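You operate a simulated robot arm through the tools that you are given. There is no shell and no other tool.

You run a simulated robot arm. Do the job below in one go: nothing can be reset, and whatever is moved stays where it is left.

JOB
Drive the housing bush flush and swing the keeper plate over it.
Fine: stand the brass drift on the bush and tap the drift, never the bush; put mallet and drift back. Set down upright: brass drift, soft mallet.

It is judged by the outcome, as a careful person would: the job done as asked, and still so three seconds after it is handed in. It fails if anything else is knocked over, pushed out of place, dropped, spilled or broken.

ROBOT AND FRAMES
A 6-joint arm with a three-finger gripper, fixed in place. Base frame: the origin is on the floor under the middle of its stand, x ahead of it, y to its left, z up. Lengths are in m, angles in rad, forces in N, time in s.
It reaches about 1.213 m from its shoulder. Its first joint turns from -2.897 to 2.897 rad. Payload 4.89 kg.
The TCP is the grasp point between the finger pads, 0.03 m short of the fingertips. In the tool frame z runs along the fingers and y along their closing line. The gripper opens to 0.164 m; its body begins 0.125 m behind the TCP.
Orientation is told as [roll, pitch, yaw] about the base's x, y, z axes, in that order, counted from this pose: with the fingers straight down and closing along the base's y, the tool's x points along the base's -x, its y along +y and its z along -z.

CONTROLS
- The arm moves only by the tool move_arm. Its argument "moves" is a list of rows, each a list of 3 entries, a list of its own where there are three numbers: the turn, a rotation vector about the base's x, y, z in rad, then the shift along the base's x, y, z in m, then the gripper command, from -1 (fully open) to 1 (shut), values between in proportion. In form: [[[ax, ay, az], [tx, ty, tz], gripper], ...]. A call has 1 to 20 rows; each row shifts and turns the commanded pose from where the row before left it. A row lasts 0.2 s, in which the tool goes at most 0.05 m and 0.15 rad; a call with a longer step from one row to the next is refused whole, and so is a gripper value outside its range. A pose out of reach is approached as far as the arm can. The call stops where the force on the tool passes 40 N (or 10 N more than at its start, if that is more) or the arm is blocked; 0.2 s more then pass. Each finger travels about 0.108 m/s and halts on what it meets, pressing with about 29 N; the grip force reading is that of the motor and also rises with nothing between the fingers. The clock runs only during rows and for 0.2 s after the last one: add rows that do not move to give the fingers time. It gives the time, the measured TCP pose, the force on the tool (base axes), the opening and the grip force at its end, in the units of the frame above (readings bear some noise), with the torque about the TCP (base axes, N m) and any sound that the robot's microphone picked up.
- Cameras (640 x 400 px; columns grow to the right, rows downward): "scene" is fixed at [0.0497, -0.6506, 1.5663]; the picture's right is [0.16, -0.99, 0.00], its down [-0.67, -0.11, -0.73] and it looks along [0.72, 0.12, -0.68] (base axes); focal length 319 px, centre (320, 200). "wrist" rides on the gripper at [0.076, -0.002, -0.152] in the tool frame; the picture's right is [0.02, 1.00, 0.00], its down [-0.88, 0.02, -0.47] and it looks along [-0.47, 0.01, 0.88] (tool axes); focal length 247 px, centre (320, 200). There is no depth. A picture from a camera that has moved, and an enlarged one, comes with that camera's place and axes in the base frame and with its lens.
- get_image(camera): a new picture of that camera. It takes no simulated time.
- move_column(by): moves the trunk up (or, below 0, down) by that many m; the arm rides with it, the base frame stays. It gives what a move gives, with no picture.
- inspect(camera, box): a new picture of the part [left, top, right, bottom] of that camera's present view, enlarged. It takes no simulated time.
- finish_job(): hands the job in; it is judged then, once.

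Places have to be worked out from the pictures, the camera data and where the tool is seen. Open the gripper and draw the arm clear of the work before you hand the job in, unless the task says otherwise.

The tools are called after "Request:" by a JSON object that holds its "api" and its "payload". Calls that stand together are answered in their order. move_arm: Moves the arm, as the interface text tells. Its arguments: {"type":"object","properties":{"moves":{"type":"array"}},"required":["moves"]} The other tools are called the same way: move_column (by) moves the trunk up or down; get_image (camera) takes a picture; inspect (camera, box) takes an enlarged picture of a part of a camera's view; finish_job () hands the job in.

At the start:

```text
time: 0.0
tool_pos: [0.4767, -0.4119, 1.2406]
tool_rot: [0.0, 0.0, -0.001]
ft_force: [-0.5, -0.2, 0.2]
torque: [0.01, 0.02, -0.04]
grip_width: 0.164
grasp_force: 0.1
trunk travel left (down, up): [-0.175, 0.215]
```

scene: 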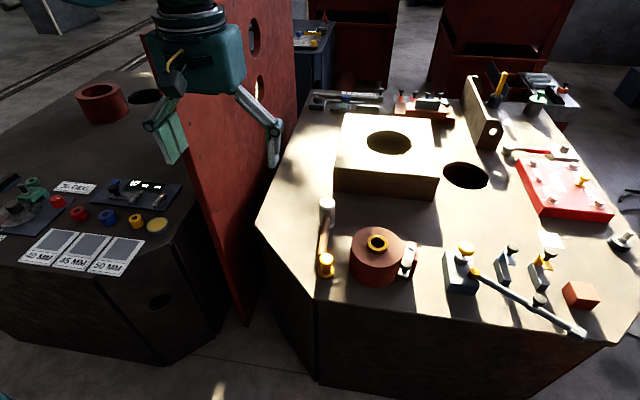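
wrist: 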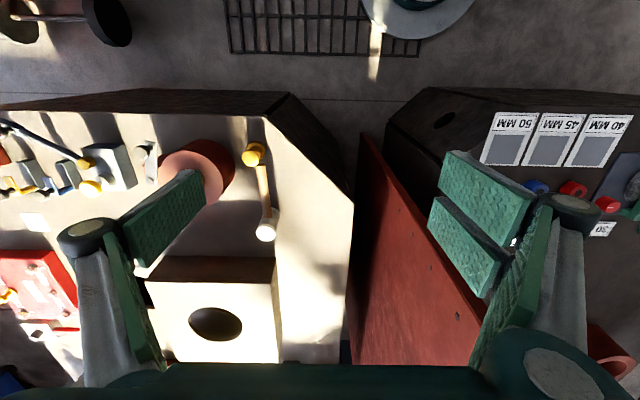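

I start by looking closely at the parts on the bench: the red housing with its bush, the mallet-like item, and the drift.

Request:
{"api": "inspect", "payload": {"camera": "scene", "box": [290, 180, 450, 300]}}

Request:
{"api": "inspect", "payload": {"camera": "scene", "box": [430, 210, 610, 340]}}

Request:
{"api": "inspect", "payload": {"camera": "wrist", "box": [60, 120, 300, 280]}}

Request:
{"api": "inspect", "payload": {"camera": "scene", "box": [0, 150, 220, 290]}}

```text
3.33 times, centred on (370, 240) of scene
camera zoom: at [0.0497, -0.6506, 1.5663], right [0.16, -0.99, 0.0], down [-0.67, -0.11, -0.73], along [0.72, 0.12, -0.68], focal length 1064 px, centre (153, 67)
```

zoom: 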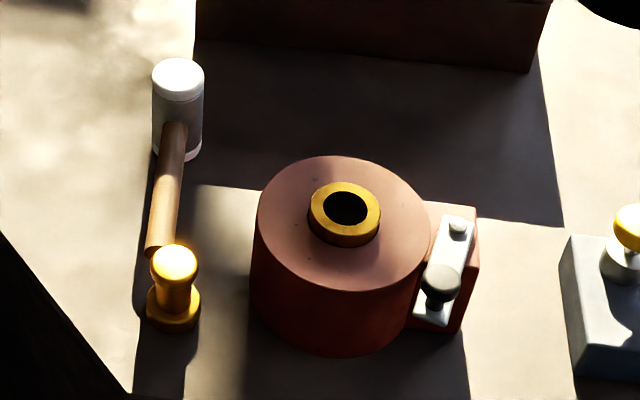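

```text
3.08 times, centred on (520, 275) of scene
camera zoom: at [0.0497, -0.6506, 1.5663], right [0.16, -0.99, 0.0], down [-0.67, -0.11, -0.73], along [0.72, 0.12, -0.68], focal length 982 px, centre (-295, -31)
```

zoom: 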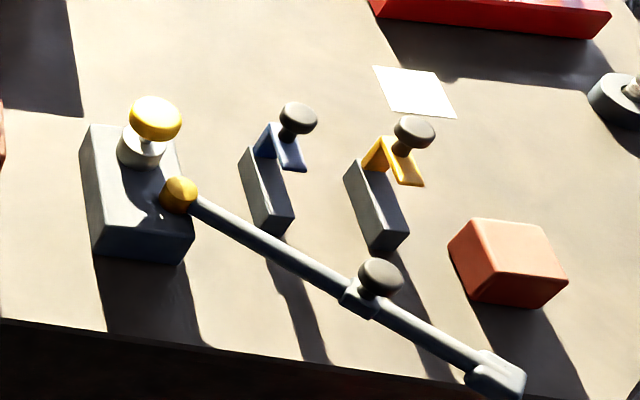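

```text
2.50 times, centred on (180, 200) of wrist
camera zoom: at [0.4018, -0.4136, 1.3912], right [-0.02, 1.0, 0.0], down [0.88, 0.02, 0.47], along [0.47, 0.01, -0.88], focal length 617 px, centre (670, 200)
```

zoom: 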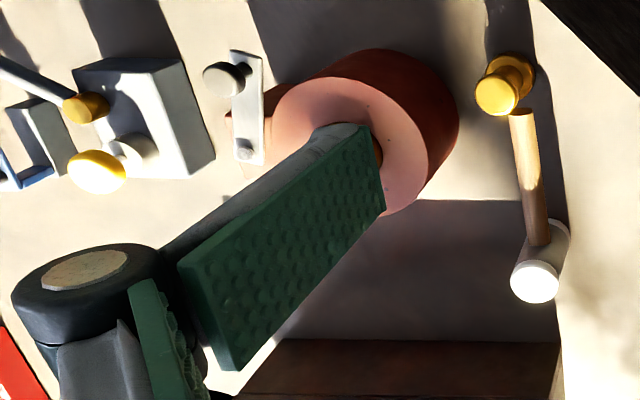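

```text
2.86 times, centred on (110, 220) of scene
camera zoom: at [0.0497, -0.6506, 1.5663], right [0.16, -0.99, 0.0], down [-0.67, -0.11, -0.73], along [0.72, 0.12, -0.68], focal length 912 px, centre (920, 143)
```

zoom: 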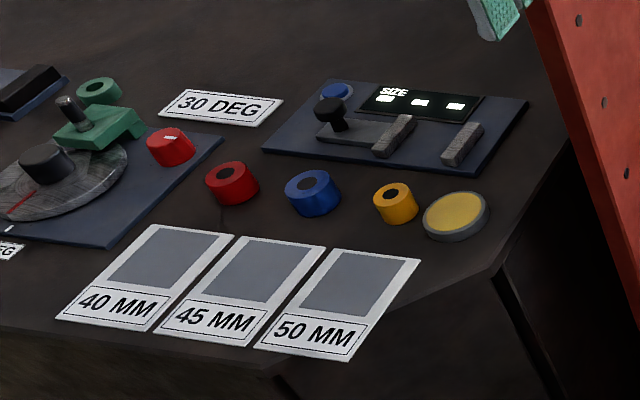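

The drift triangulates to about (0.60, -0.58, top 0.825) and the mallet head to about (0.81, -0.55, top 0.835). I move the arm over the right-hand bench at constant height to look from there with the wrist camera.

Request:
{"api": "move_arm", "payload": {"moves": [[[0, 0, 0], [-0.01, -0.045, 0], -1], [[0, 0, 0], [-0.01, -0.045, 0], -1], [[0, 0, 0], [-0.01, -0.045, 0], -1], [[0, 0, 0], [-0.01, -0.045, 0], -1], [[0, 0, 0], [-0.01, -0.045, 0], -1], [[0, 0, 0], [-0.01, -0.045, 0], -1]]}}

Request:
{"api": "get_image", "payload": {"camera": "wrist"}}

Request:
{"api": "get_image", "payload": {"camera": "scene"}}

```text
time: 1.4
tool_pos: [0.4176, -0.6811, 1.2409]
tool_rot: [-0.001, 0.001, 0.001]
ft_force: [-0.2, 1.1, 0.5]
torque: [-0.3, 0.06, 0.0]
grip_width: 0.1642
grasp_force: 0.0
trunk travel left (down, up): [-0.175, 0.215]
```

```text
taken
camera wrist: at [0.3424, -0.6829, 1.3924], right [-0.02, 1.0, 0.0], down [0.88, 0.02, 0.47], along [0.47, 0.01, -0.88], focal length 247 px, centre (320, 200)
```

wrist: 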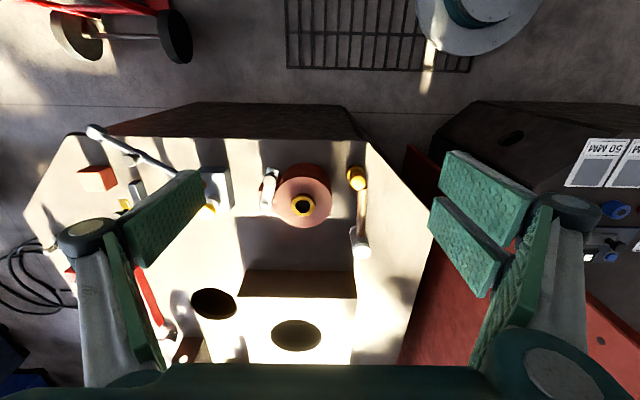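

```text
taken
```

scene: 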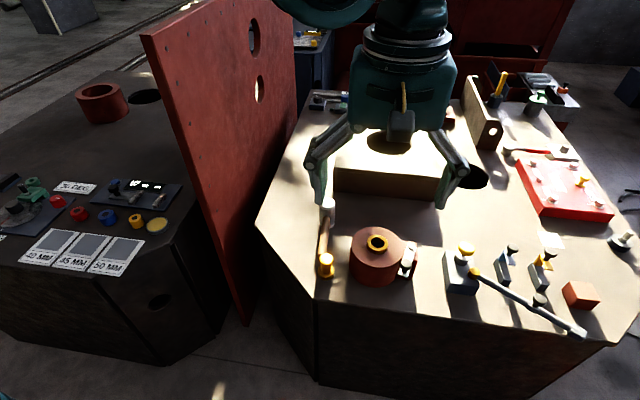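

The housing group is now in clear view; I enlarge the wrist picture and the scene for measuring.

Request:
{"api": "inspect", "payload": {"camera": "wrist", "box": [250, 155, 378, 235]}}

Request:
{"api": "inspect", "payload": {"camera": "wrist", "box": [330, 150, 410, 270]}}

Request:
{"api": "inspect", "payload": {"camera": "scene", "box": [340, 220, 430, 290]}}

Request:
{"api": "inspect", "payload": {"camera": "scene", "box": [295, 190, 375, 290]}}

```text
5.00 times, centred on (314, 195) of wrist
camera zoom: at [0.3424, -0.6829, 1.3924], right [-0.02, 1.0, 0.0], down [0.88, 0.02, 0.47], along [0.47, 0.01, -0.88], focal length 1235 px, centre (350, 225)
```

zoom: 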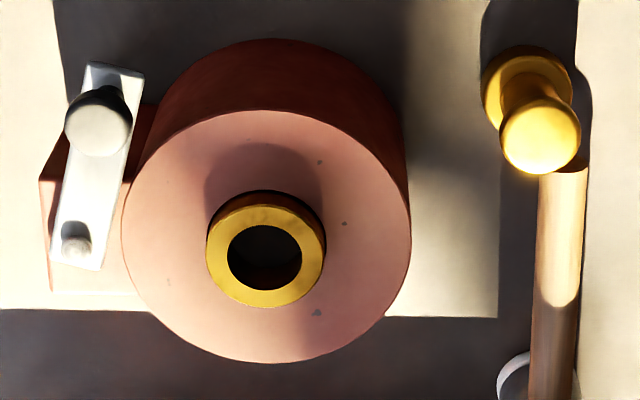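

```text
3.33 times, centred on (370, 210) of wrist
camera zoom: at [0.3424, -0.6829, 1.3924], right [-0.02, 1.0, 0.0], down [0.88, 0.02, 0.47], along [0.47, 0.01, -0.88], focal length 823 px, centre (153, 167)
```

zoom: 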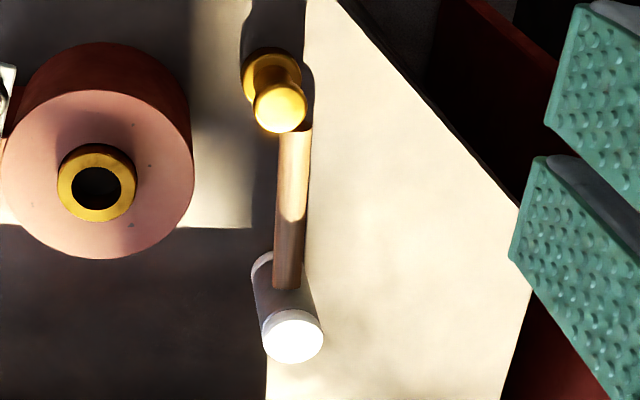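

```text
5.71 times, centred on (385, 255) of scene
camera zoom: at [0.0497, -0.6506, 1.5663], right [0.16, -0.99, 0.0], down [-0.67, -0.11, -0.73], along [0.72, 0.12, -0.68], focal length 1824 px, centre (-51, -114)
```

zoom: 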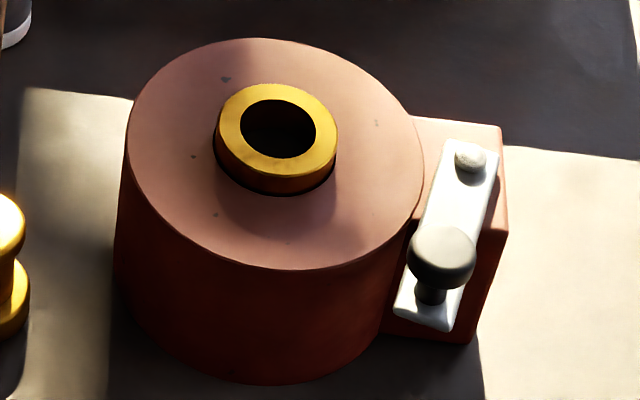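

```text
4.00 times, centred on (335, 240) of scene
camera zoom: at [0.0497, -0.6506, 1.5663], right [0.16, -0.99, 0.0], down [-0.67, -0.11, -0.73], along [0.72, 0.12, -0.68], focal length 1277 px, centre (260, 40)
```

zoom: 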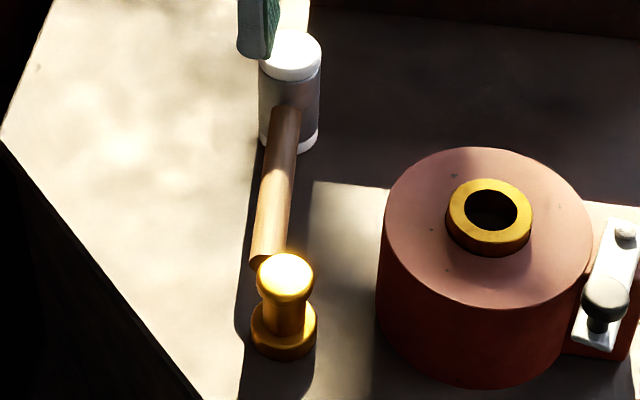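

Bush top is near (0.632, -0.717, 0.88), housing diameter about 0.14, drift flange about 0.046 and bench about z 0.757. I look at the gripper's finger geometry before planning clearances.

Request:
{"api": "inspect", "payload": {"camera": "scene", "box": [280, 60, 500, 220]}}

Request:
{"api": "inspect", "payload": {"camera": "scene", "box": [300, 60, 640, 230]}}

```text
2.50 times, centred on (390, 140) of scene
camera zoom: at [0.0497, -0.6506, 1.5663], right [0.16, -0.99, 0.0], down [-0.67, -0.11, -0.73], along [0.72, 0.12, -0.68], focal length 798 px, centre (145, 350)
```

zoom: 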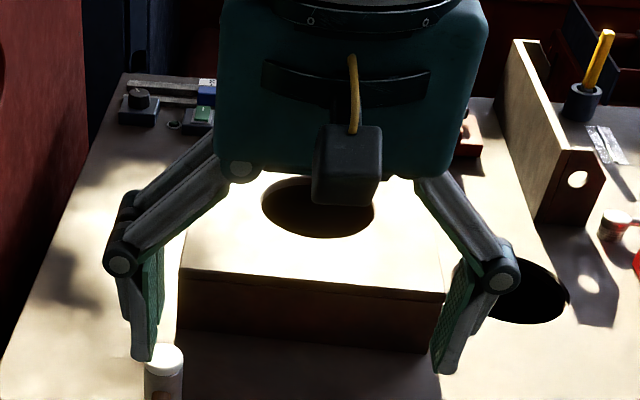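

```text
1.88 times, centred on (470, 145) of scene
camera zoom: at [0.0497, -0.6506, 1.5663], right [0.16, -0.99, 0.0], down [-0.67, -0.11, -0.73], along [0.72, 0.12, -0.68], focal length 601 px, centre (38, 304)
```

zoom: 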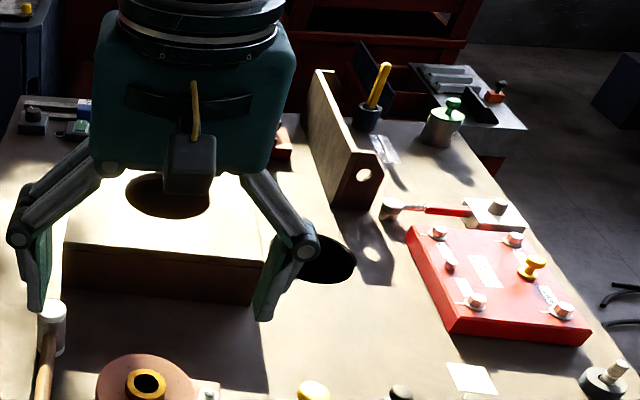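

I bring the fingers in to about 0.07 m opening here, well above everything, to see the pad layout.

Request:
{"api": "move_arm", "payload": {"moves": [[[0, 0, 0], [0, 0, 0], 0.15], [[0, 0, 0], [0, 0, 0], 0.15], [[0, 0, 0], [0, 0, 0], 0.15], [[0, 0, 0], [0, 0, 0], 0.15]]}}

Request:
{"api": "get_image", "payload": {"camera": "wrist"}}

Request:
{"api": "inspect", "payload": {"camera": "scene", "box": [280, 60, 500, 220]}}

```text
time: 2.4
tool_pos: [0.4176, -0.6824, 1.2405]
tool_rot: [0.0, 0.002, 0.0]
ft_force: [-1.1, 0.1, -0.3]
torque: [-0.03, 0.03, 0.03]
grip_width: 0.0697
grasp_force: 0.1
trunk travel left (down, up): [-0.175, 0.215]
```

```text
taken
camera wrist: at [0.3421, -0.6838, 1.3919], right [-0.02, 1.0, 0.0], down [0.88, 0.02, 0.47], along [0.47, 0.01, -0.88], focal length 247 px, centre (320, 200)
```

wrist: 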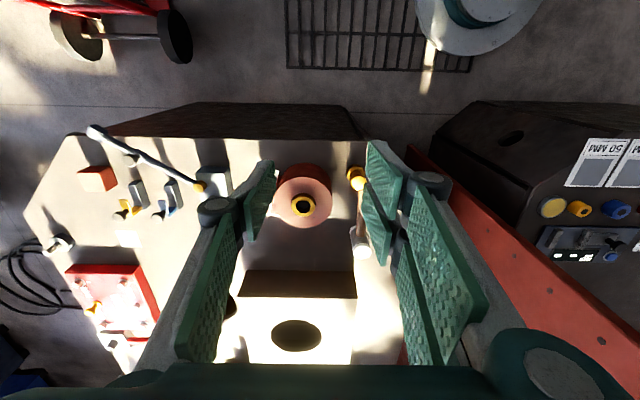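

```text
2.50 times, centred on (390, 140) of scene
camera zoom: at [0.0497, -0.6506, 1.5663], right [0.16, -0.99, 0.0], down [-0.67, -0.11, -0.73], along [0.72, 0.12, -0.68], focal length 798 px, centre (145, 350)
```

zoom: 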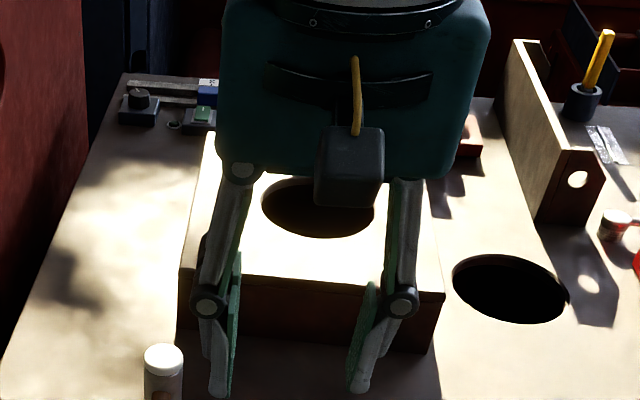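

I enlarge the finger pads in this view to measure their width.

Request:
{"api": "inspect", "payload": {"camera": "wrist", "box": [200, 120, 440, 270]}}

```text
2.67 times, centred on (320, 195) of wrist
camera zoom: at [0.3421, -0.6838, 1.3919], right [-0.02, 1.0, 0.0], down [0.88, 0.02, 0.47], along [0.47, 0.01, -0.88], focal length 659 px, centre (320, 213)
```

zoom: 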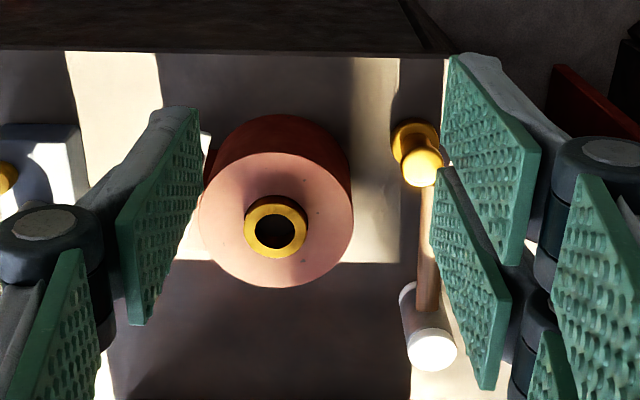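

Each pad is about 0.03 wide, the pair on +y spanning ±0.032 and the single one on -y ±0.016. I now go over the drift and mallet, with the fingers open, for closer views from a different standpoint.

Request:
{"api": "move_arm", "payload": {"moves": [[[0, 0, 0], [0.02, 0.02, -0.03], -1], [[0, 0, 0], [0.02, 0.02, -0.03], -1], [[0, 0, 0], [0.02, 0.02, -0.03], -1], [[0, 0, 0], [0.02, 0.02, -0.03], -1], [[0, 0, 0], [0.02, 0.02, -0.02], -1]]}}

Request:
{"api": "get_image", "payload": {"camera": "wrist"}}

Request:
{"api": "inspect", "payload": {"camera": "wrist", "box": [210, 100, 450, 250]}}

```text
time: 3.6
tool_pos: [0.5171, -0.5827, 1.099]
tool_rot: [-0.001, 0.001, 0.002]
ft_force: [-0.4, -0.3, -1.2]
torque: [0.05, -0.08, -0.04]
grip_width: 0.1643
grasp_force: 0.0
trunk travel left (down, up): [-0.175, 0.215]
```

```text
taken
camera wrist: at [0.4416, -0.5829, 1.2504], right [-0.02, 1.0, 0.0], down [0.88, 0.02, 0.47], along [0.47, 0.01, -0.88], focal length 247 px, centre (320, 200)
```

wrist: 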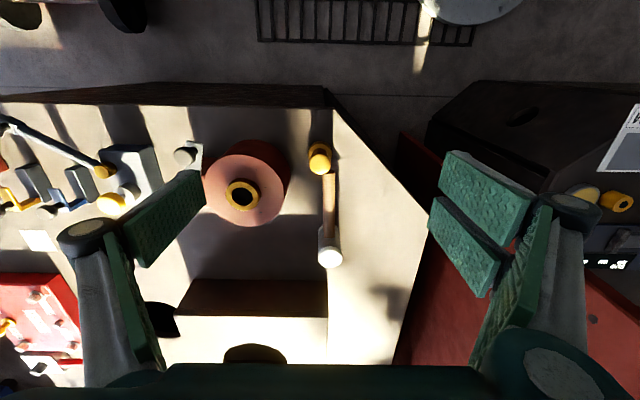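

```text
2.67 times, centred on (330, 175) of wrist
camera zoom: at [0.4416, -0.5829, 1.2504], right [-0.02, 1.0, 0.0], down [0.88, 0.02, 0.47], along [0.47, 0.01, -0.88], focal length 659 px, centre (293, 267)
```

zoom: 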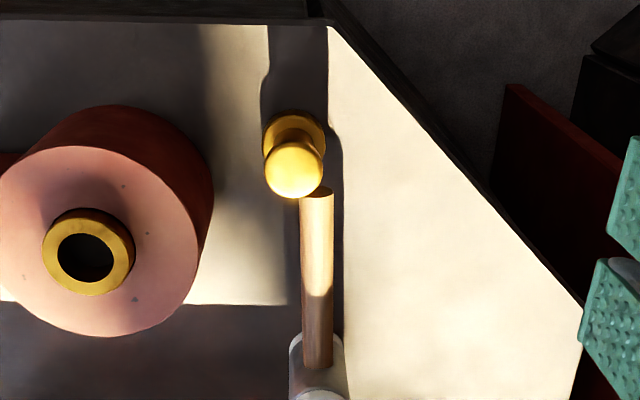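

The handle butt sits only about 1 cm from the drift, so I will grip the drift diagonally. I enlarge the mallet head and the keeper plate in this view.

Request:
{"api": "inspect", "payload": {"camera": "wrist", "box": [280, 200, 376, 280]}}

Request:
{"api": "inspect", "payload": {"camera": "wrist", "box": [160, 130, 300, 230]}}

Request:
{"api": "inspect", "payload": {"camera": "scene", "box": [300, 190, 360, 230]}}

```text
5.00 times, centred on (328, 240) of wrist
camera zoom: at [0.4416, -0.5829, 1.2504], right [-0.02, 1.0, 0.0], down [0.88, 0.02, 0.47], along [0.47, 0.01, -0.88], focal length 1235 px, centre (280, 0)
```

zoom: 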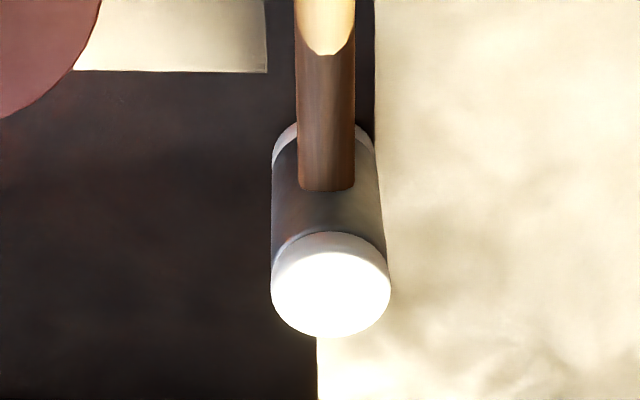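

```text
4.00 times, centred on (230, 180) of wrist
camera zoom: at [0.4416, -0.5829, 1.2504], right [-0.02, 1.0, 0.0], down [0.88, 0.02, 0.47], along [0.47, 0.01, -0.88], focal length 988 px, centre (680, 280)
```

zoom: 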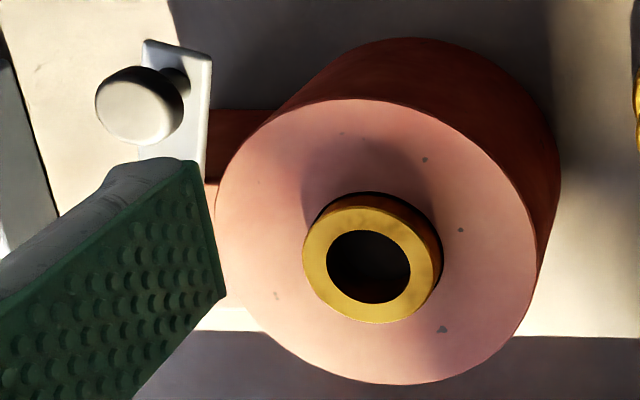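

```text
10.00 times, centred on (330, 210) of scene
camera zoom: at [0.0497, -0.6506, 1.5663], right [0.16, -0.99, 0.0], down [-0.67, -0.11, -0.73], along [0.72, 0.12, -0.68], focal length 3193 px, centre (220, 100)
```

zoom: 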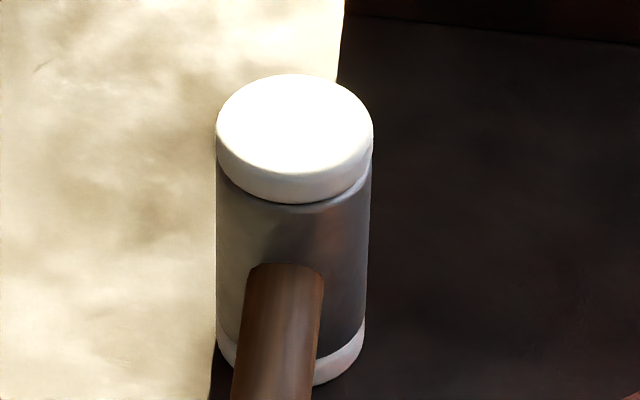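

Estimates now: drift (0.592, -0.580, 0.755–0.828), mallet head (0.795, -0.554, 0.755–0.852), bush top (0.643, -0.717, 0.863), knob (0.571, -0.793). I turn the tool by 60° and go above the drift with about 0.075 opening, still high.

Request:
{"api": "move_arm", "payload": {"moves": [[[0, 0, 0.1496], [0.0107, 0.0004, -0.021], 0.085], [[0, 0, 0.1496], [0.0107, 0.0004, -0.021], 0.085], [[0, 0, 0.1496], [0.0107, 0.0004, -0.021], 0.085], [[0, 0, 0.1496], [0.0107, 0.0004, -0.021], 0.085], [[0, 0, 0.1496], [0.0107, 0.0004, -0.021], 0.085], [[0, 0, 0.1496], [0.0107, 0.0004, -0.021], 0.085], [[0, 0, 0.1496], [0.0107, 0.0004, -0.021], 0.085], [[0, 0, 0], [0, 0, 0], 0.085]]}}

Request:
{"api": "get_image", "payload": {"camera": "wrist"}}

Request:
{"api": "inspect", "payload": {"camera": "scene", "box": [260, 150, 420, 290]}}

```text
time: 5.4
tool_pos: [0.5903, -0.5789, 0.9525]
tool_rot: [0.0, -0.001, 1.049]
ft_force: [0.2, -1.0, 1.2]
torque: [0.05, 0.03, -0.01]
grip_width: 0.0753
grasp_force: 0.0
trunk travel left (down, up): [-0.175, 0.215]
```

```text
taken
camera wrist: at [0.5558, -0.6464, 1.1044], right [-0.88, 0.48, 0.0], down [0.42, 0.77, 0.47], along [0.23, 0.41, -0.88], focal length 247 px, centre (320, 200)
```

wrist: 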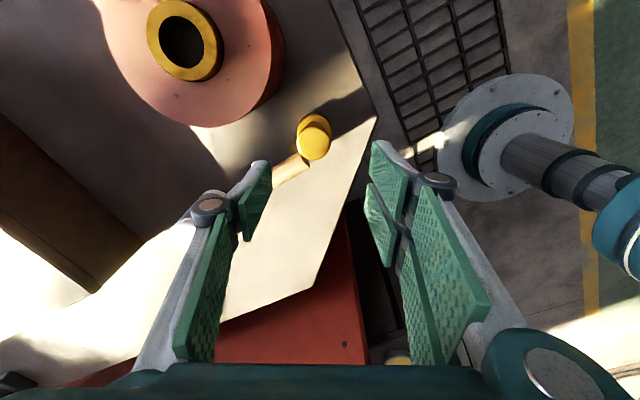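

```text
2.86 times, centred on (340, 220) of scene
camera zoom: at [0.0497, -0.6506, 1.5663], right [0.16, -0.99, 0.0], down [-0.67, -0.11, -0.73], along [0.72, 0.12, -0.68], focal length 912 px, centre (263, 143)
```

zoom: 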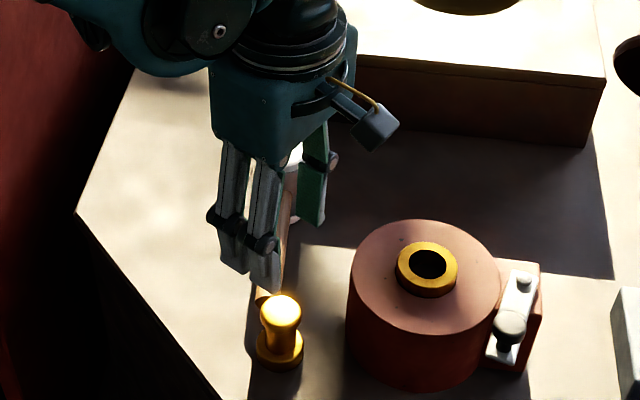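

I zoom on the drift in this close view to refine its position before lowering.

Request:
{"api": "inspect", "payload": {"camera": "wrist", "box": [256, 90, 384, 170]}}

Request:
{"api": "inspect", "payload": {"camera": "wrist", "box": [100, 0, 292, 120]}}

```text
5.00 times, centred on (320, 130) of wrist
camera zoom: at [0.5558, -0.6464, 1.1044], right [-0.88, 0.48, 0.0], down [0.42, 0.77, 0.47], along [0.23, 0.41, -0.88], focal length 1235 px, centre (320, 550)
```

zoom: 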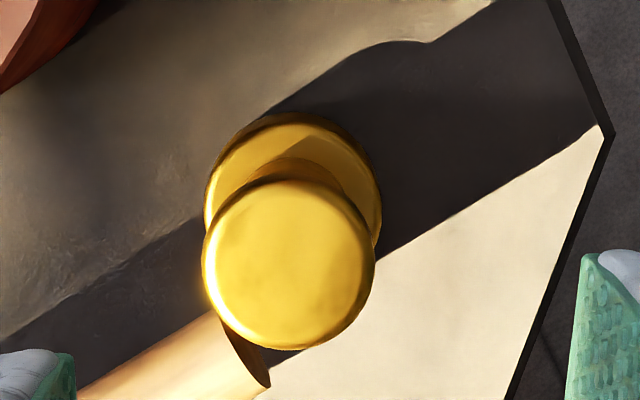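

```text
3.33 times, centred on (196, 60) of wrist
camera zoom: at [0.5558, -0.6464, 1.1044], right [-0.88, 0.48, 0.0], down [0.42, 0.77, 0.47], along [0.23, 0.41, -0.88], focal length 823 px, centre (733, 667)
```

zoom: 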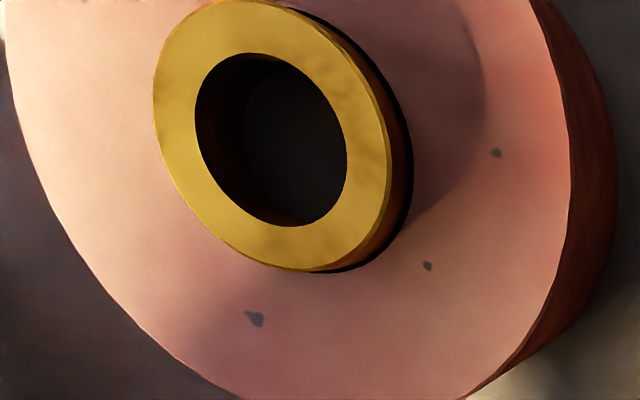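

The drift sits about 6–7 mm toward the single finger from the TCP. I correct by that and lower to TCP z 0.808 (fingertips near 0.778, above the flange), then look before closing.

Request:
{"api": "move_arm", "payload": {"moves": [[[0, 0, 0], [0.0052, -0.003, -0.01], 0.085], [[0, 0, 0], [0, 0, -0.025], 0.085], [[0, 0, 0], [0, 0, -0.025], 0.085], [[0, 0, 0], [0, 0, -0.025], 0.085], [[0, 0, 0], [0, 0, -0.025], 0.085], [[0, 0, 0], [0, 0, -0.02], 0.085], [[0, 0, 0], [0, 0, -0.014], 0.085], [[0, 0, 0], [0, 0, 0], 0.085]]}}

Request:
{"api": "get_image", "payload": {"camera": "wrist"}}

Request:
{"api": "inspect", "payload": {"camera": "scene", "box": [280, 190, 400, 290]}}

```text
time: 7.2
tool_pos: [0.5966, -0.583, 0.8092]
tool_rot: [0.001, 0.0, 1.047]
ft_force: [-0.7, -0.3, 0.9]
torque: [0.01, 0.0, 0.02]
grip_width: 0.0749
grasp_force: 0.0
trunk travel left (down, up): [-0.175, 0.215]
```

```text
taken
camera wrist: at [0.562, -0.65, 0.9599], right [-0.88, 0.48, 0.0], down [0.42, 0.77, 0.47], along [0.23, 0.41, -0.88], focal length 247 px, centre (320, 200)
```

wrist: 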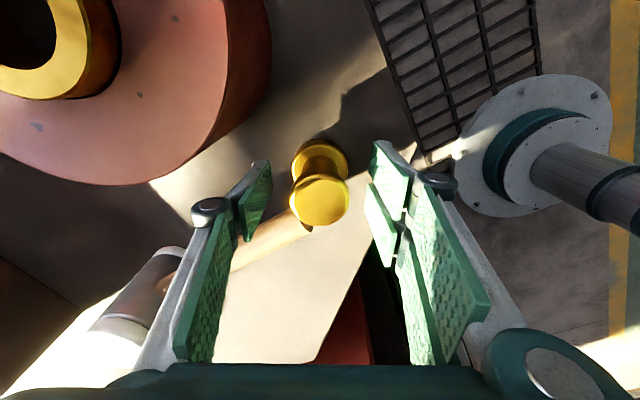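

```text
4.00 times, centred on (340, 240) of scene
camera zoom: at [0.0497, -0.6506, 1.5663], right [0.16, -0.99, 0.0], down [-0.67, -0.11, -0.73], along [0.72, 0.12, -0.68], focal length 1277 px, centre (240, 40)
```

zoom: 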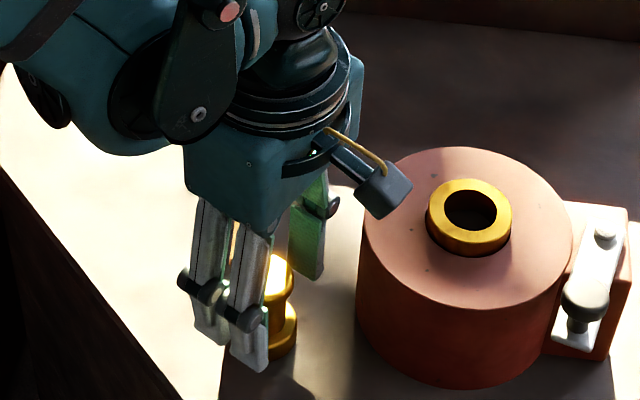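

The drift is centred between the pads, about 3–4 mm toward the camera side; I correct that and close on its head.

Request:
{"api": "move_arm", "payload": {"moves": [[[0, 0, 0], [-0.002, -0.0035, 0], 0.085], [[0, 0, 0], [0, 0, 0], 0.3], [[0, 0, 0], [0, 0, 0], 0.6], [[0, 0, 0], [0, 0, 0], 1], [[0, 0, 0], [0, 0, 0], 1], [[0, 0, 0], [0, 0, 0], 1]]}}

Request:
{"api": "get_image", "payload": {"camera": "wrist"}}

```text
time: 8.6
tool_pos: [0.5947, -0.5885, 0.8093]
tool_rot: [0.0, -0.002, 1.047]
ft_force: [1.8, -0.6, 1.1]
torque: [-0.01, -0.02, -0.04]
grip_width: 0.0399
grasp_force: 28.8
trunk travel left (down, up): [-0.175, 0.215]
```

```text
taken
camera wrist: at [0.5599, -0.6534, 0.9604], right [-0.88, 0.48, 0.0], down [0.42, 0.77, 0.47], along [0.23, 0.41, -0.88], focal length 247 px, centre (320, 200)
```

wrist: 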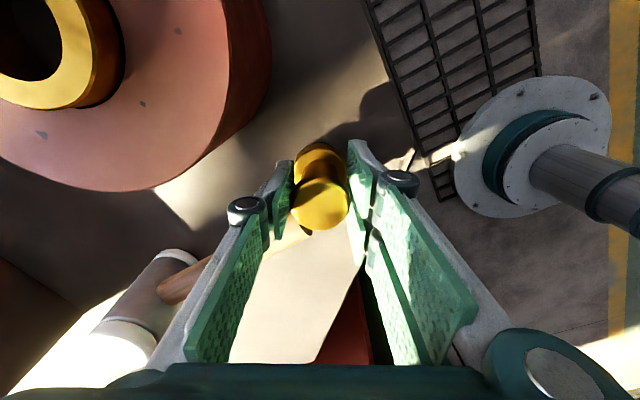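

The head is gripped at 0.040. I lift it straight up 0.15 m.

Request:
{"api": "move_arm", "payload": {"moves": [[[0, 0, 0], [0, 0, 0.01], 1], [[0, 0, 0], [0, 0, 0.02], 1], [[0, 0, 0], [0, 0, 0.03], 1], [[0, 0, 0], [0, 0, 0.03], 1], [[0, 0, 0], [0, 0, 0.03], 1], [[0, 0, 0], [0, 0, 0.03], 1], [[0, 0, 0], [0, 0, 0], 1]]}}

Request:
{"api": "get_image", "payload": {"camera": "wrist"}}

Request:
{"api": "inspect", "payload": {"camera": "scene", "box": [280, 170, 440, 290]}}

```text
time: 10.2
tool_pos: [0.5955, -0.5863, 0.9593]
tool_rot: [0.0, 0.0, 1.048]
ft_force: [-0.4, 0.5, -3.8]
torque: [-0.04, 0.01, -0.03]
grip_width: 0.0399
grasp_force: 28.8
trunk travel left (down, up): [-0.175, 0.215]
```

```text
taken
camera wrist: at [0.5596, -0.6524, 1.1109], right [-0.88, 0.48, 0.0], down [0.42, 0.77, 0.47], along [0.23, 0.41, -0.88], focal length 247 px, centre (320, 200)
```

wrist: 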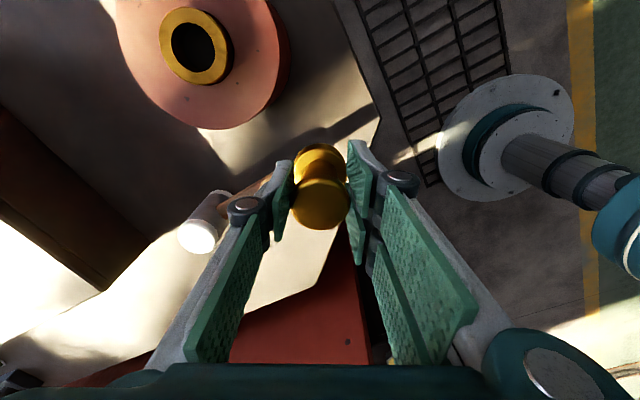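

```text
3.33 times, centred on (360, 230) of scene
camera zoom: at [0.0497, -0.6506, 1.5663], right [0.16, -0.99, 0.0], down [-0.67, -0.11, -0.73], along [0.72, 0.12, -0.68], focal length 1064 px, centre (187, 100)
```

zoom: 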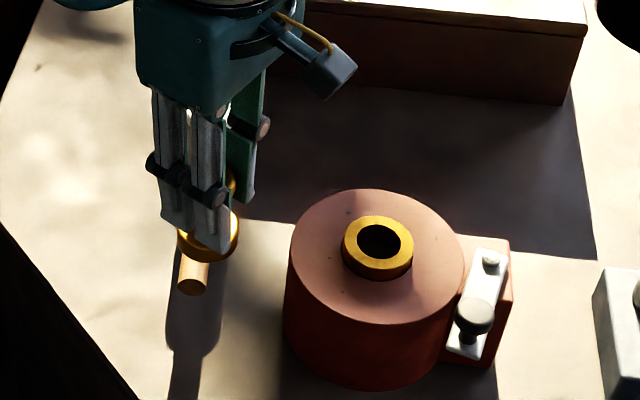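

The drift hangs straight (about 4 N). I carry it level to above the bush, TCP near (0.645, -0.7185).

Request:
{"api": "move_arm", "payload": {"moves": [[[0, 0, 0], [0.008, -0.0215, 0], 1], [[0, 0, 0], [0.01, -0.0265, 0], 1], [[0, 0, 0], [0.01, -0.0265, 0], 1], [[0, 0, 0], [0.01, -0.0265, 0], 1], [[0, 0, 0], [0.008, -0.0215, 0], 1], [[0, 0, 0], [0.004, -0.0095, 0], 1], [[0, 0, 0], [0, 0, 0], 1]]}}

Request:
{"api": "inspect", "payload": {"camera": "wrist", "box": [240, 100, 400, 220]}}

Request:
{"api": "inspect", "payload": {"camera": "scene", "box": [330, 190, 426, 260]}}

```text
time: 11.8
tool_pos: [0.6453, -0.7184, 0.9574]
tool_rot: [0.001, 0.001, 1.047]
ft_force: [-0.3, -0.7, -4.2]
torque: [-0.02, 0.05, 0.03]
grip_width: 0.0401
grasp_force: 28.7
trunk travel left (down, up): [-0.175, 0.215]
```

```text
3.33 times, centred on (320, 160) of wrist
camera zoom: at [0.6094, -0.7852, 1.1096], right [-0.88, 0.48, 0.0], down [0.42, 0.77, 0.47], along [0.23, 0.41, -0.88], focal length 823 px, centre (320, 333)
```

zoom: 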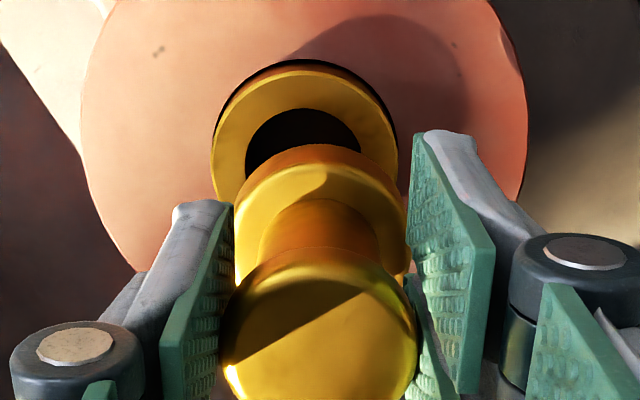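

```text
5.71 times, centred on (378, 225) of scene
camera zoom: at [0.0497, -0.6506, 1.5663], right [0.16, -0.99, 0.0], down [-0.67, -0.11, -0.73], along [0.72, 0.12, -0.68], focal length 1824 px, centre (-11, 57)
```

zoom: 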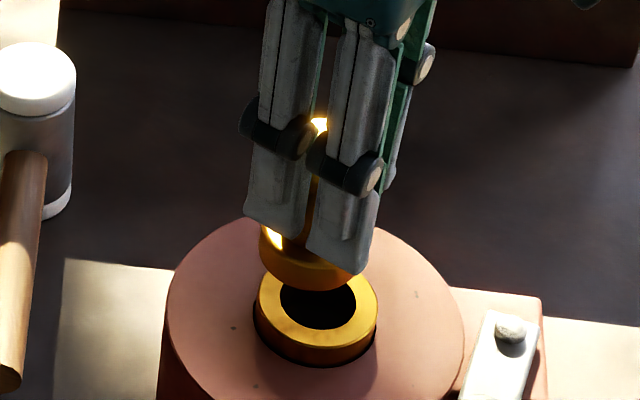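

The bush lies about 5 mm to image-left of the drift, and I need to see whether the drift hangs tilted. I zoom on the held drift.

Request:
{"api": "inspect", "payload": {"camera": "wrist", "box": [272, 130, 368, 240]}}

Request:
{"api": "inspect", "payload": {"camera": "scene", "box": [350, 205, 414, 255]}}

```text
3.64 times, centred on (320, 185) of wrist
camera zoom: at [0.6094, -0.7852, 1.1096], right [-0.88, 0.48, 0.0], down [0.42, 0.77, 0.47], along [0.23, 0.41, -0.88], focal length 898 px, centre (320, 254)
```

zoom: 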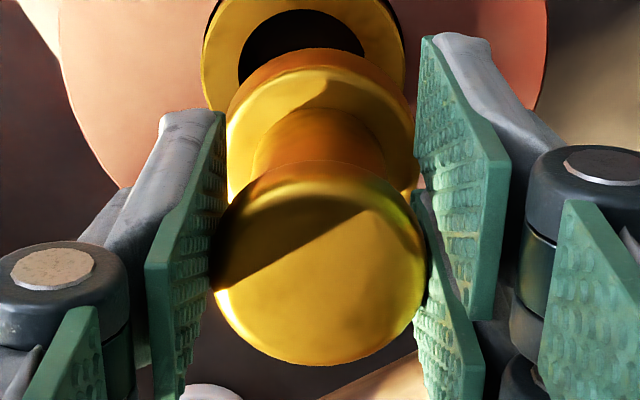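

```text
8.00 times, centred on (382, 230) of scene
camera zoom: at [0.0497, -0.6506, 1.5663], right [0.16, -0.99, 0.0], down [-0.67, -0.11, -0.73], along [0.72, 0.12, -0.68], focal length 2554 px, centre (-176, -40)
```

zoom: 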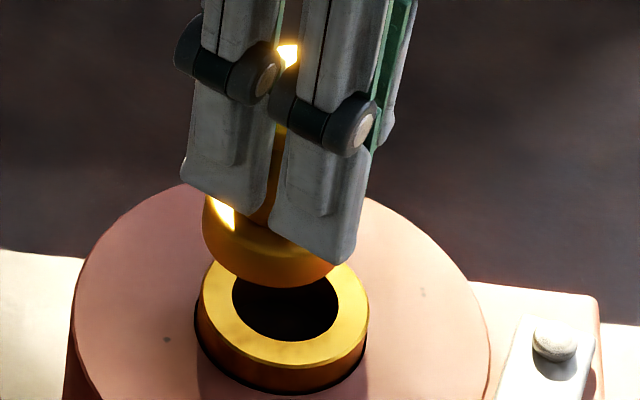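

Both views say the flange should move about (+0.002, -0.0065). I apply that and lower 2 cm for a parallax-free comparison.

Request:
{"api": "move_arm", "payload": {"moves": [[[0, 0, 0], [0.002, -0.0065, 0], 1], [[0, 0, 0], [0, 0, -0.01], 1], [[0, 0, 0], [0, 0, -0.01], 1], [[0, 0, 0], [0, 0, 0], 1]]}}

Request:
{"api": "inspect", "payload": {"camera": "wrist", "box": [240, 100, 400, 220]}}

Request:
{"api": "inspect", "payload": {"camera": "scene", "box": [350, 205, 414, 255]}}

```text
time: 12.8
tool_pos: [0.6483, -0.725, 0.9388]
tool_rot: [0.001, 0.001, 1.047]
ft_force: [0.2, 0.1, -4.4]
torque: [0.0, 0.02, 0.02]
grip_width: 0.0403
grasp_force: 29.2
trunk travel left (down, up): [-0.175, 0.215]
```

```text
3.33 times, centred on (320, 160) of wrist
camera zoom: at [0.6118, -0.7912, 1.0899], right [-0.88, 0.48, 0.0], down [0.42, 0.77, 0.47], along [0.23, 0.41, -0.88], focal length 823 px, centre (320, 333)
```

zoom: 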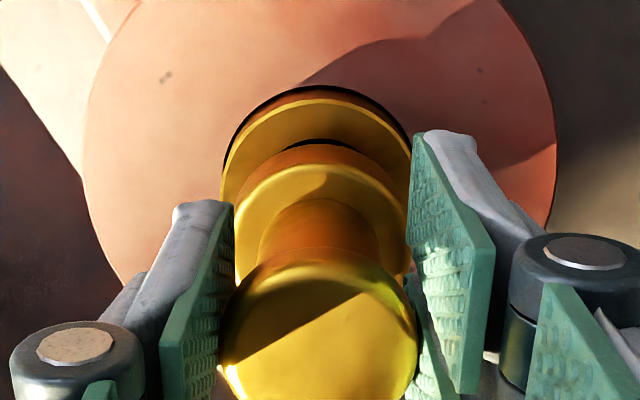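

```text
8.00 times, centred on (382, 230) of scene
camera zoom: at [0.0497, -0.6506, 1.5663], right [0.16, -0.99, 0.0], down [-0.67, -0.11, -0.73], along [0.72, 0.12, -0.68], focal length 2554 px, centre (-176, -40)
```

zoom: 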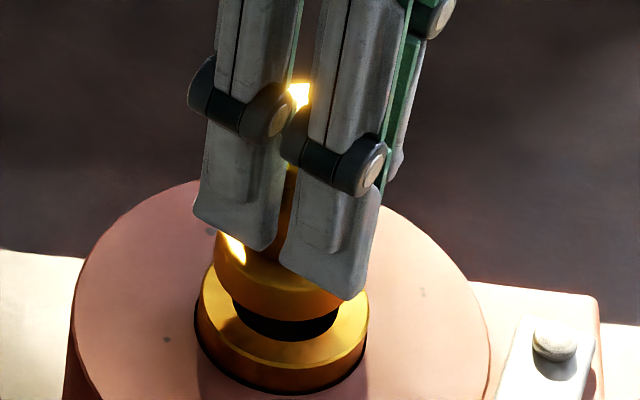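

Nearly aligned; a last nudge of (-0.0006, -0.003) and lower another 1 cm, then check gap and force.

Request:
{"api": "move_arm", "payload": {"moves": [[[0, 0, 0], [-0.0006, -0.003, 0], 1], [[0, 0, 0], [0, 0, -0.005], 1], [[0, 0, 0], [0, 0, -0.005], 1], [[0, 0, 0], [0, 0, 0], 1]]}}

Request:
{"api": "inspect", "payload": {"camera": "wrist", "box": [240, 100, 400, 220]}}

Request:
{"api": "inspect", "payload": {"camera": "scene", "box": [350, 215, 414, 265]}}

```text
time: 13.8
tool_pos: [0.6473, -0.7285, 0.9298]
tool_rot: [0.0, -0.001, 1.047]
ft_force: [-0.3, 1.1, -4.3]
torque: [-0.01, 0.02, 0.0]
grip_width: 0.0401
grasp_force: 28.7
trunk travel left (down, up): [-0.175, 0.215]
```

```text
3.33 times, centred on (320, 160) of wrist
camera zoom: at [0.6108, -0.7942, 1.0799], right [-0.88, 0.48, 0.0], down [0.42, 0.77, 0.47], along [0.23, 0.41, -0.88], focal length 823 px, centre (320, 333)
```

zoom: 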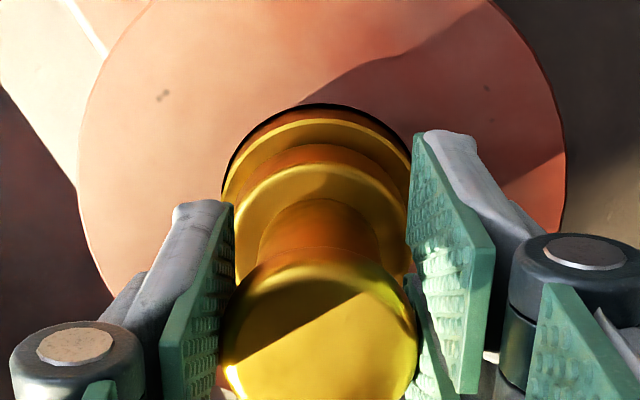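

```text
8.00 times, centred on (382, 240) of scene
camera zoom: at [0.0497, -0.6506, 1.5663], right [0.16, -0.99, 0.0], down [-0.67, -0.11, -0.73], along [0.72, 0.12, -0.68], focal length 2554 px, centre (-176, -120)
```

zoom: 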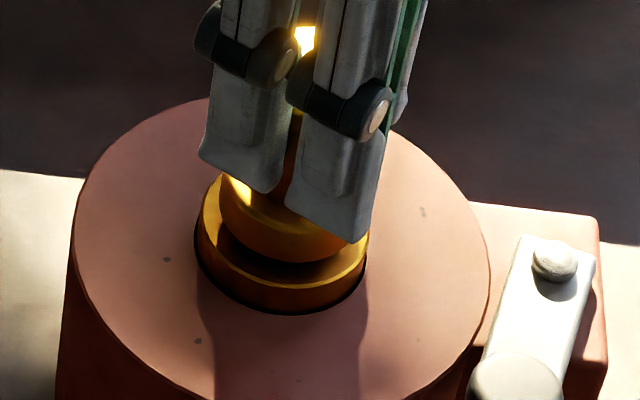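

Aligned within about 1 mm in both views. I lower in small steps, watching the force for contact.

Request:
{"api": "move_arm", "payload": {"moves": [[[0, 0, 0], [0.0008, -0.0004, -0.002], 1], [[0, 0, 0], [0, 0, -0.002], 1], [[0, 0, 0], [0, 0, -0.001], 1], [[0, 0, 0], [0, 0, 0], 1]]}}

Request:
{"api": "inspect", "payload": {"camera": "scene", "box": [350, 215, 414, 265]}}

```text
time: 14.8
tool_pos: [0.647, -0.7278, 0.9237]
tool_rot: [0.0, -0.001, 1.048]
ft_force: [2.4, -2.2, 4.4]
torque: [-0.01, -0.03, -0.03]
grip_width: 0.0403
grasp_force: 29.2
trunk travel left (down, up): [-0.175, 0.215]
```

```text
8.00 times, centred on (382, 240) of scene
camera zoom: at [0.0497, -0.6506, 1.5663], right [0.16, -0.99, 0.0], down [-0.67, -0.11, -0.73], along [0.72, 0.12, -0.68], focal length 2554 px, centre (-176, -120)
```

zoom: 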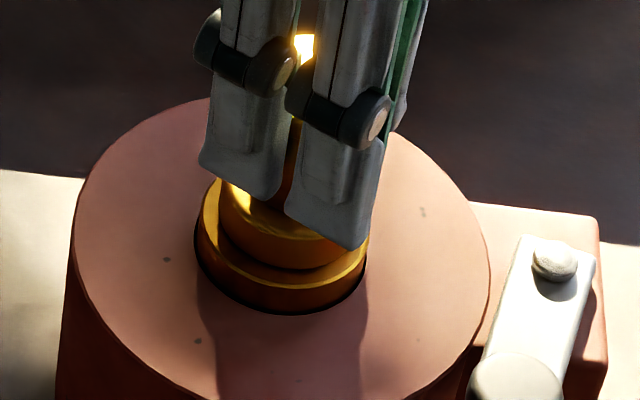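

Contact: the force changed sign at TCP z 0.924, so the drift stands on the bush. I open gently to let it stand.

Request:
{"api": "move_arm", "payload": {"moves": [[[0, 0, 0], [0, 0, 0], 0.45], [[0, 0, 0], [0, 0, 0], 0.4], [[0, 0, 0], [0, 0, 0], 0.3], [[0, 0, 0], [0, 0, 0], 0.15], [[0, 0, 0], [0, 0, 0], 0.05], [[0, 0, 0], [0, 0, 0], 0.0]]}}

Request:
{"api": "get_image", "payload": {"camera": "wrist"}}

Request:
{"api": "inspect", "payload": {"camera": "scene", "box": [350, 205, 414, 255]}}

```text
time: 16.2
tool_pos: [0.6468, -0.7281, 0.9233]
tool_rot: [0.0, 0.002, 1.047]
ft_force: [0.3, -0.6, 0.2]
torque: [0.04, -0.04, 0.0]
grip_width: 0.0817
grasp_force: 0.0
trunk travel left (down, up): [-0.175, 0.215]
```

```text
taken
camera wrist: at [0.6114, -0.7945, 1.0751], right [-0.88, 0.48, 0.0], down [0.42, 0.77, 0.47], along [0.23, 0.41, -0.88], focal length 247 px, centre (320, 200)
```

wrist: 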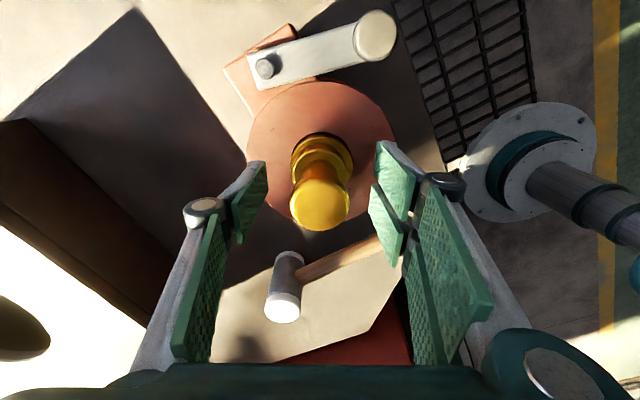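

```text
8.00 times, centred on (382, 230) of scene
camera zoom: at [0.0497, -0.6506, 1.5663], right [0.16, -0.99, 0.0], down [-0.67, -0.11, -0.73], along [0.72, 0.12, -0.68], focal length 2554 px, centre (-176, -40)
```

zoom: 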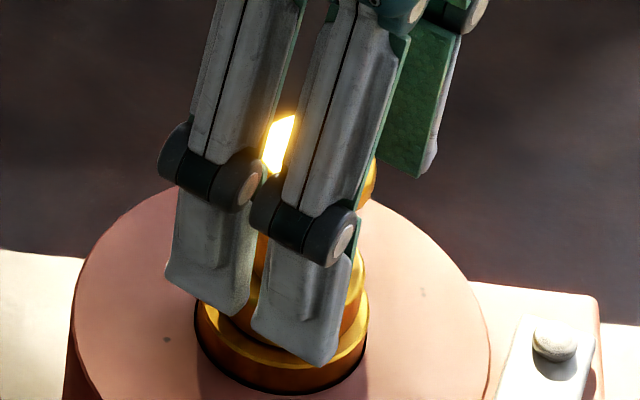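

The drift stands on its own. I raise the gripper straight up clear of it and check.

Request:
{"api": "move_arm", "payload": {"moves": [[[0, 0, 0], [0, 0, 0.015], 0], [[0, 0, 0], [0, 0, 0.03], 0], [[0, 0, 0], [0, 0, 0.035], 0], [[0, 0, 0], [0, 0, 0.035], 0], [[0, 0, 0], [0, 0, 0.025], 0], [[0, 0, 0], [0, 0, 0], 0]]}}

Request:
{"api": "inspect", "payload": {"camera": "scene", "box": [330, 190, 426, 260]}}

Request:
{"api": "get_image", "payload": {"camera": "wrist"}}

```text
time: 17.6
tool_pos: [0.648, -0.7275, 1.0632]
tool_rot: [0.001, -0.001, 1.046]
ft_force: [-0.2, 0.5, 0.0]
torque: [-0.01, -0.02, -0.05]
grip_width: 0.0821
grasp_force: 0.0
trunk travel left (down, up): [-0.175, 0.215]
```

```text
5.71 times, centred on (378, 225) of scene
camera zoom: at [0.0497, -0.6506, 1.5663], right [0.16, -0.99, 0.0], down [-0.67, -0.11, -0.73], along [0.72, 0.12, -0.68], focal length 1824 px, centre (-11, 57)
```

zoom: 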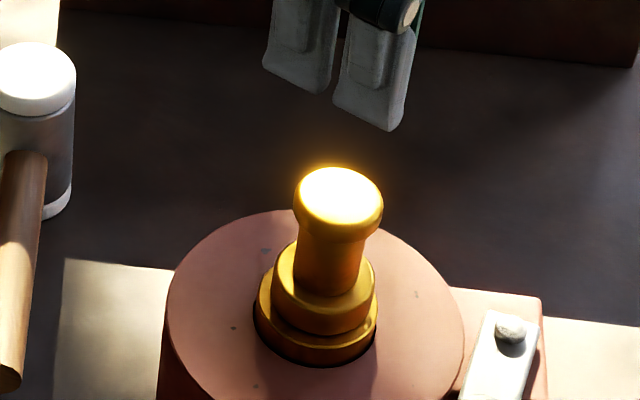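

```text
taken
camera wrist: at [0.6125, -0.7945, 1.2151], right [-0.88, 0.48, 0.0], down [0.42, 0.77, 0.47], along [0.23, 0.41, -0.88], focal length 247 px, centre (320, 200)
```

wrist: 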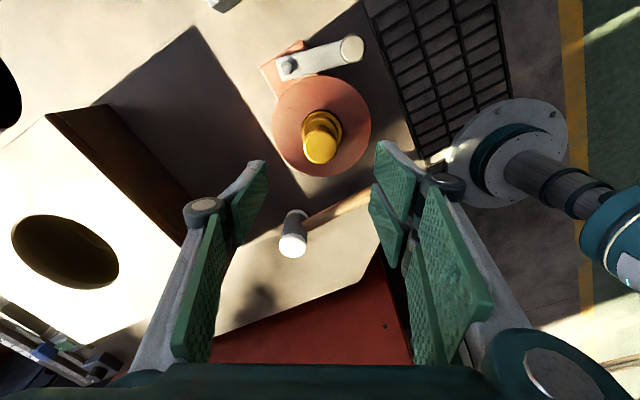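

The drift stands upright and centred on the bush. Next I carry the open gripper at this height to above the mallet head, turning back to yaw 0.

Request:
{"api": "move_arm", "payload": {"moves": [[[0, 0, -0.1496], [0.021, 0.0248, 0], -0.22], [[0, 0, -0.1496], [0.021, 0.0248, 0], -0.22], [[0, 0, -0.1496], [0.021, 0.0248, 0], -0.22], [[0, 0, -0.1496], [0.021, 0.0248, 0], -0.22], [[0, 0, -0.1496], [0.021, 0.0248, 0], -0.22], [[0, 0, -0.1496], [0.021, 0.0248, 0], -0.22], [[0, 0, -0.1496], [0.021, 0.0248, 0], -0.22], [[0, 0, 0], [0, 0, 0], -0.22]]}}

Request:
{"api": "get_image", "payload": {"camera": "wrist"}}

Request:
{"api": "get_image", "payload": {"camera": "scene"}}

```text
time: 19.4
tool_pos: [0.7937, -0.5552, 1.065]
tool_rot: [-0.001, -0.001, -0.001]
ft_force: [-0.6, 1.0, 0.1]
torque: [-0.02, 0.02, 0.01]
grip_width: 0.1
grasp_force: 0.1
trunk travel left (down, up): [-0.175, 0.215]
```

```text
taken
camera wrist: at [0.7197, -0.5554, 1.2153], right [-0.02, 1.0, 0.0], down [0.88, 0.02, 0.47], along [0.47, 0.01, -0.88], focal length 247 px, centre (320, 200)
```

wrist: 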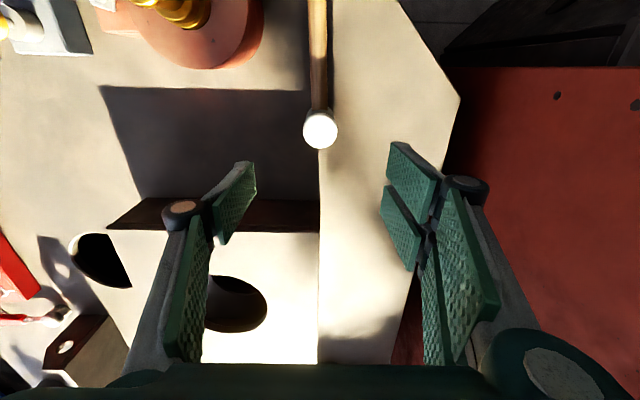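

```text
taken
```

scene: 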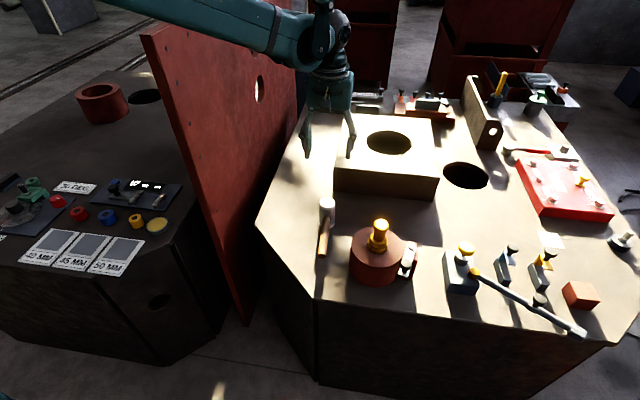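

I zoom on the mallet head in both views to refine.

Request:
{"api": "inspect", "payload": {"camera": "wrist", "box": [272, 80, 368, 160]}}

Request:
{"api": "inspect", "payload": {"camera": "wrist", "box": [272, 0, 368, 80]}}

```text
5.00 times, centred on (320, 120) of wrist
camera zoom: at [0.7197, -0.5554, 1.2153], right [-0.02, 1.0, 0.0], down [0.88, 0.02, 0.47], along [0.47, 0.01, -0.88], focal length 1235 px, centre (320, 600)
```

zoom: 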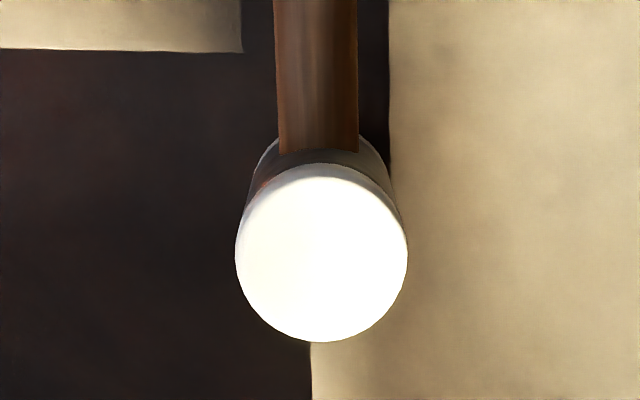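

```text
5.00 times, centred on (320, 40) of wrist
camera zoom: at [0.7197, -0.5554, 1.2153], right [-0.02, 1.0, 0.0], down [0.88, 0.02, 0.47], along [0.47, 0.01, -0.88], focal length 1235 px, centre (320, 1000)
```

zoom: 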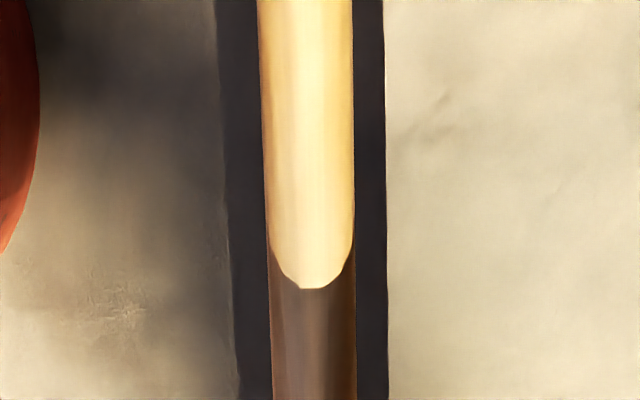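

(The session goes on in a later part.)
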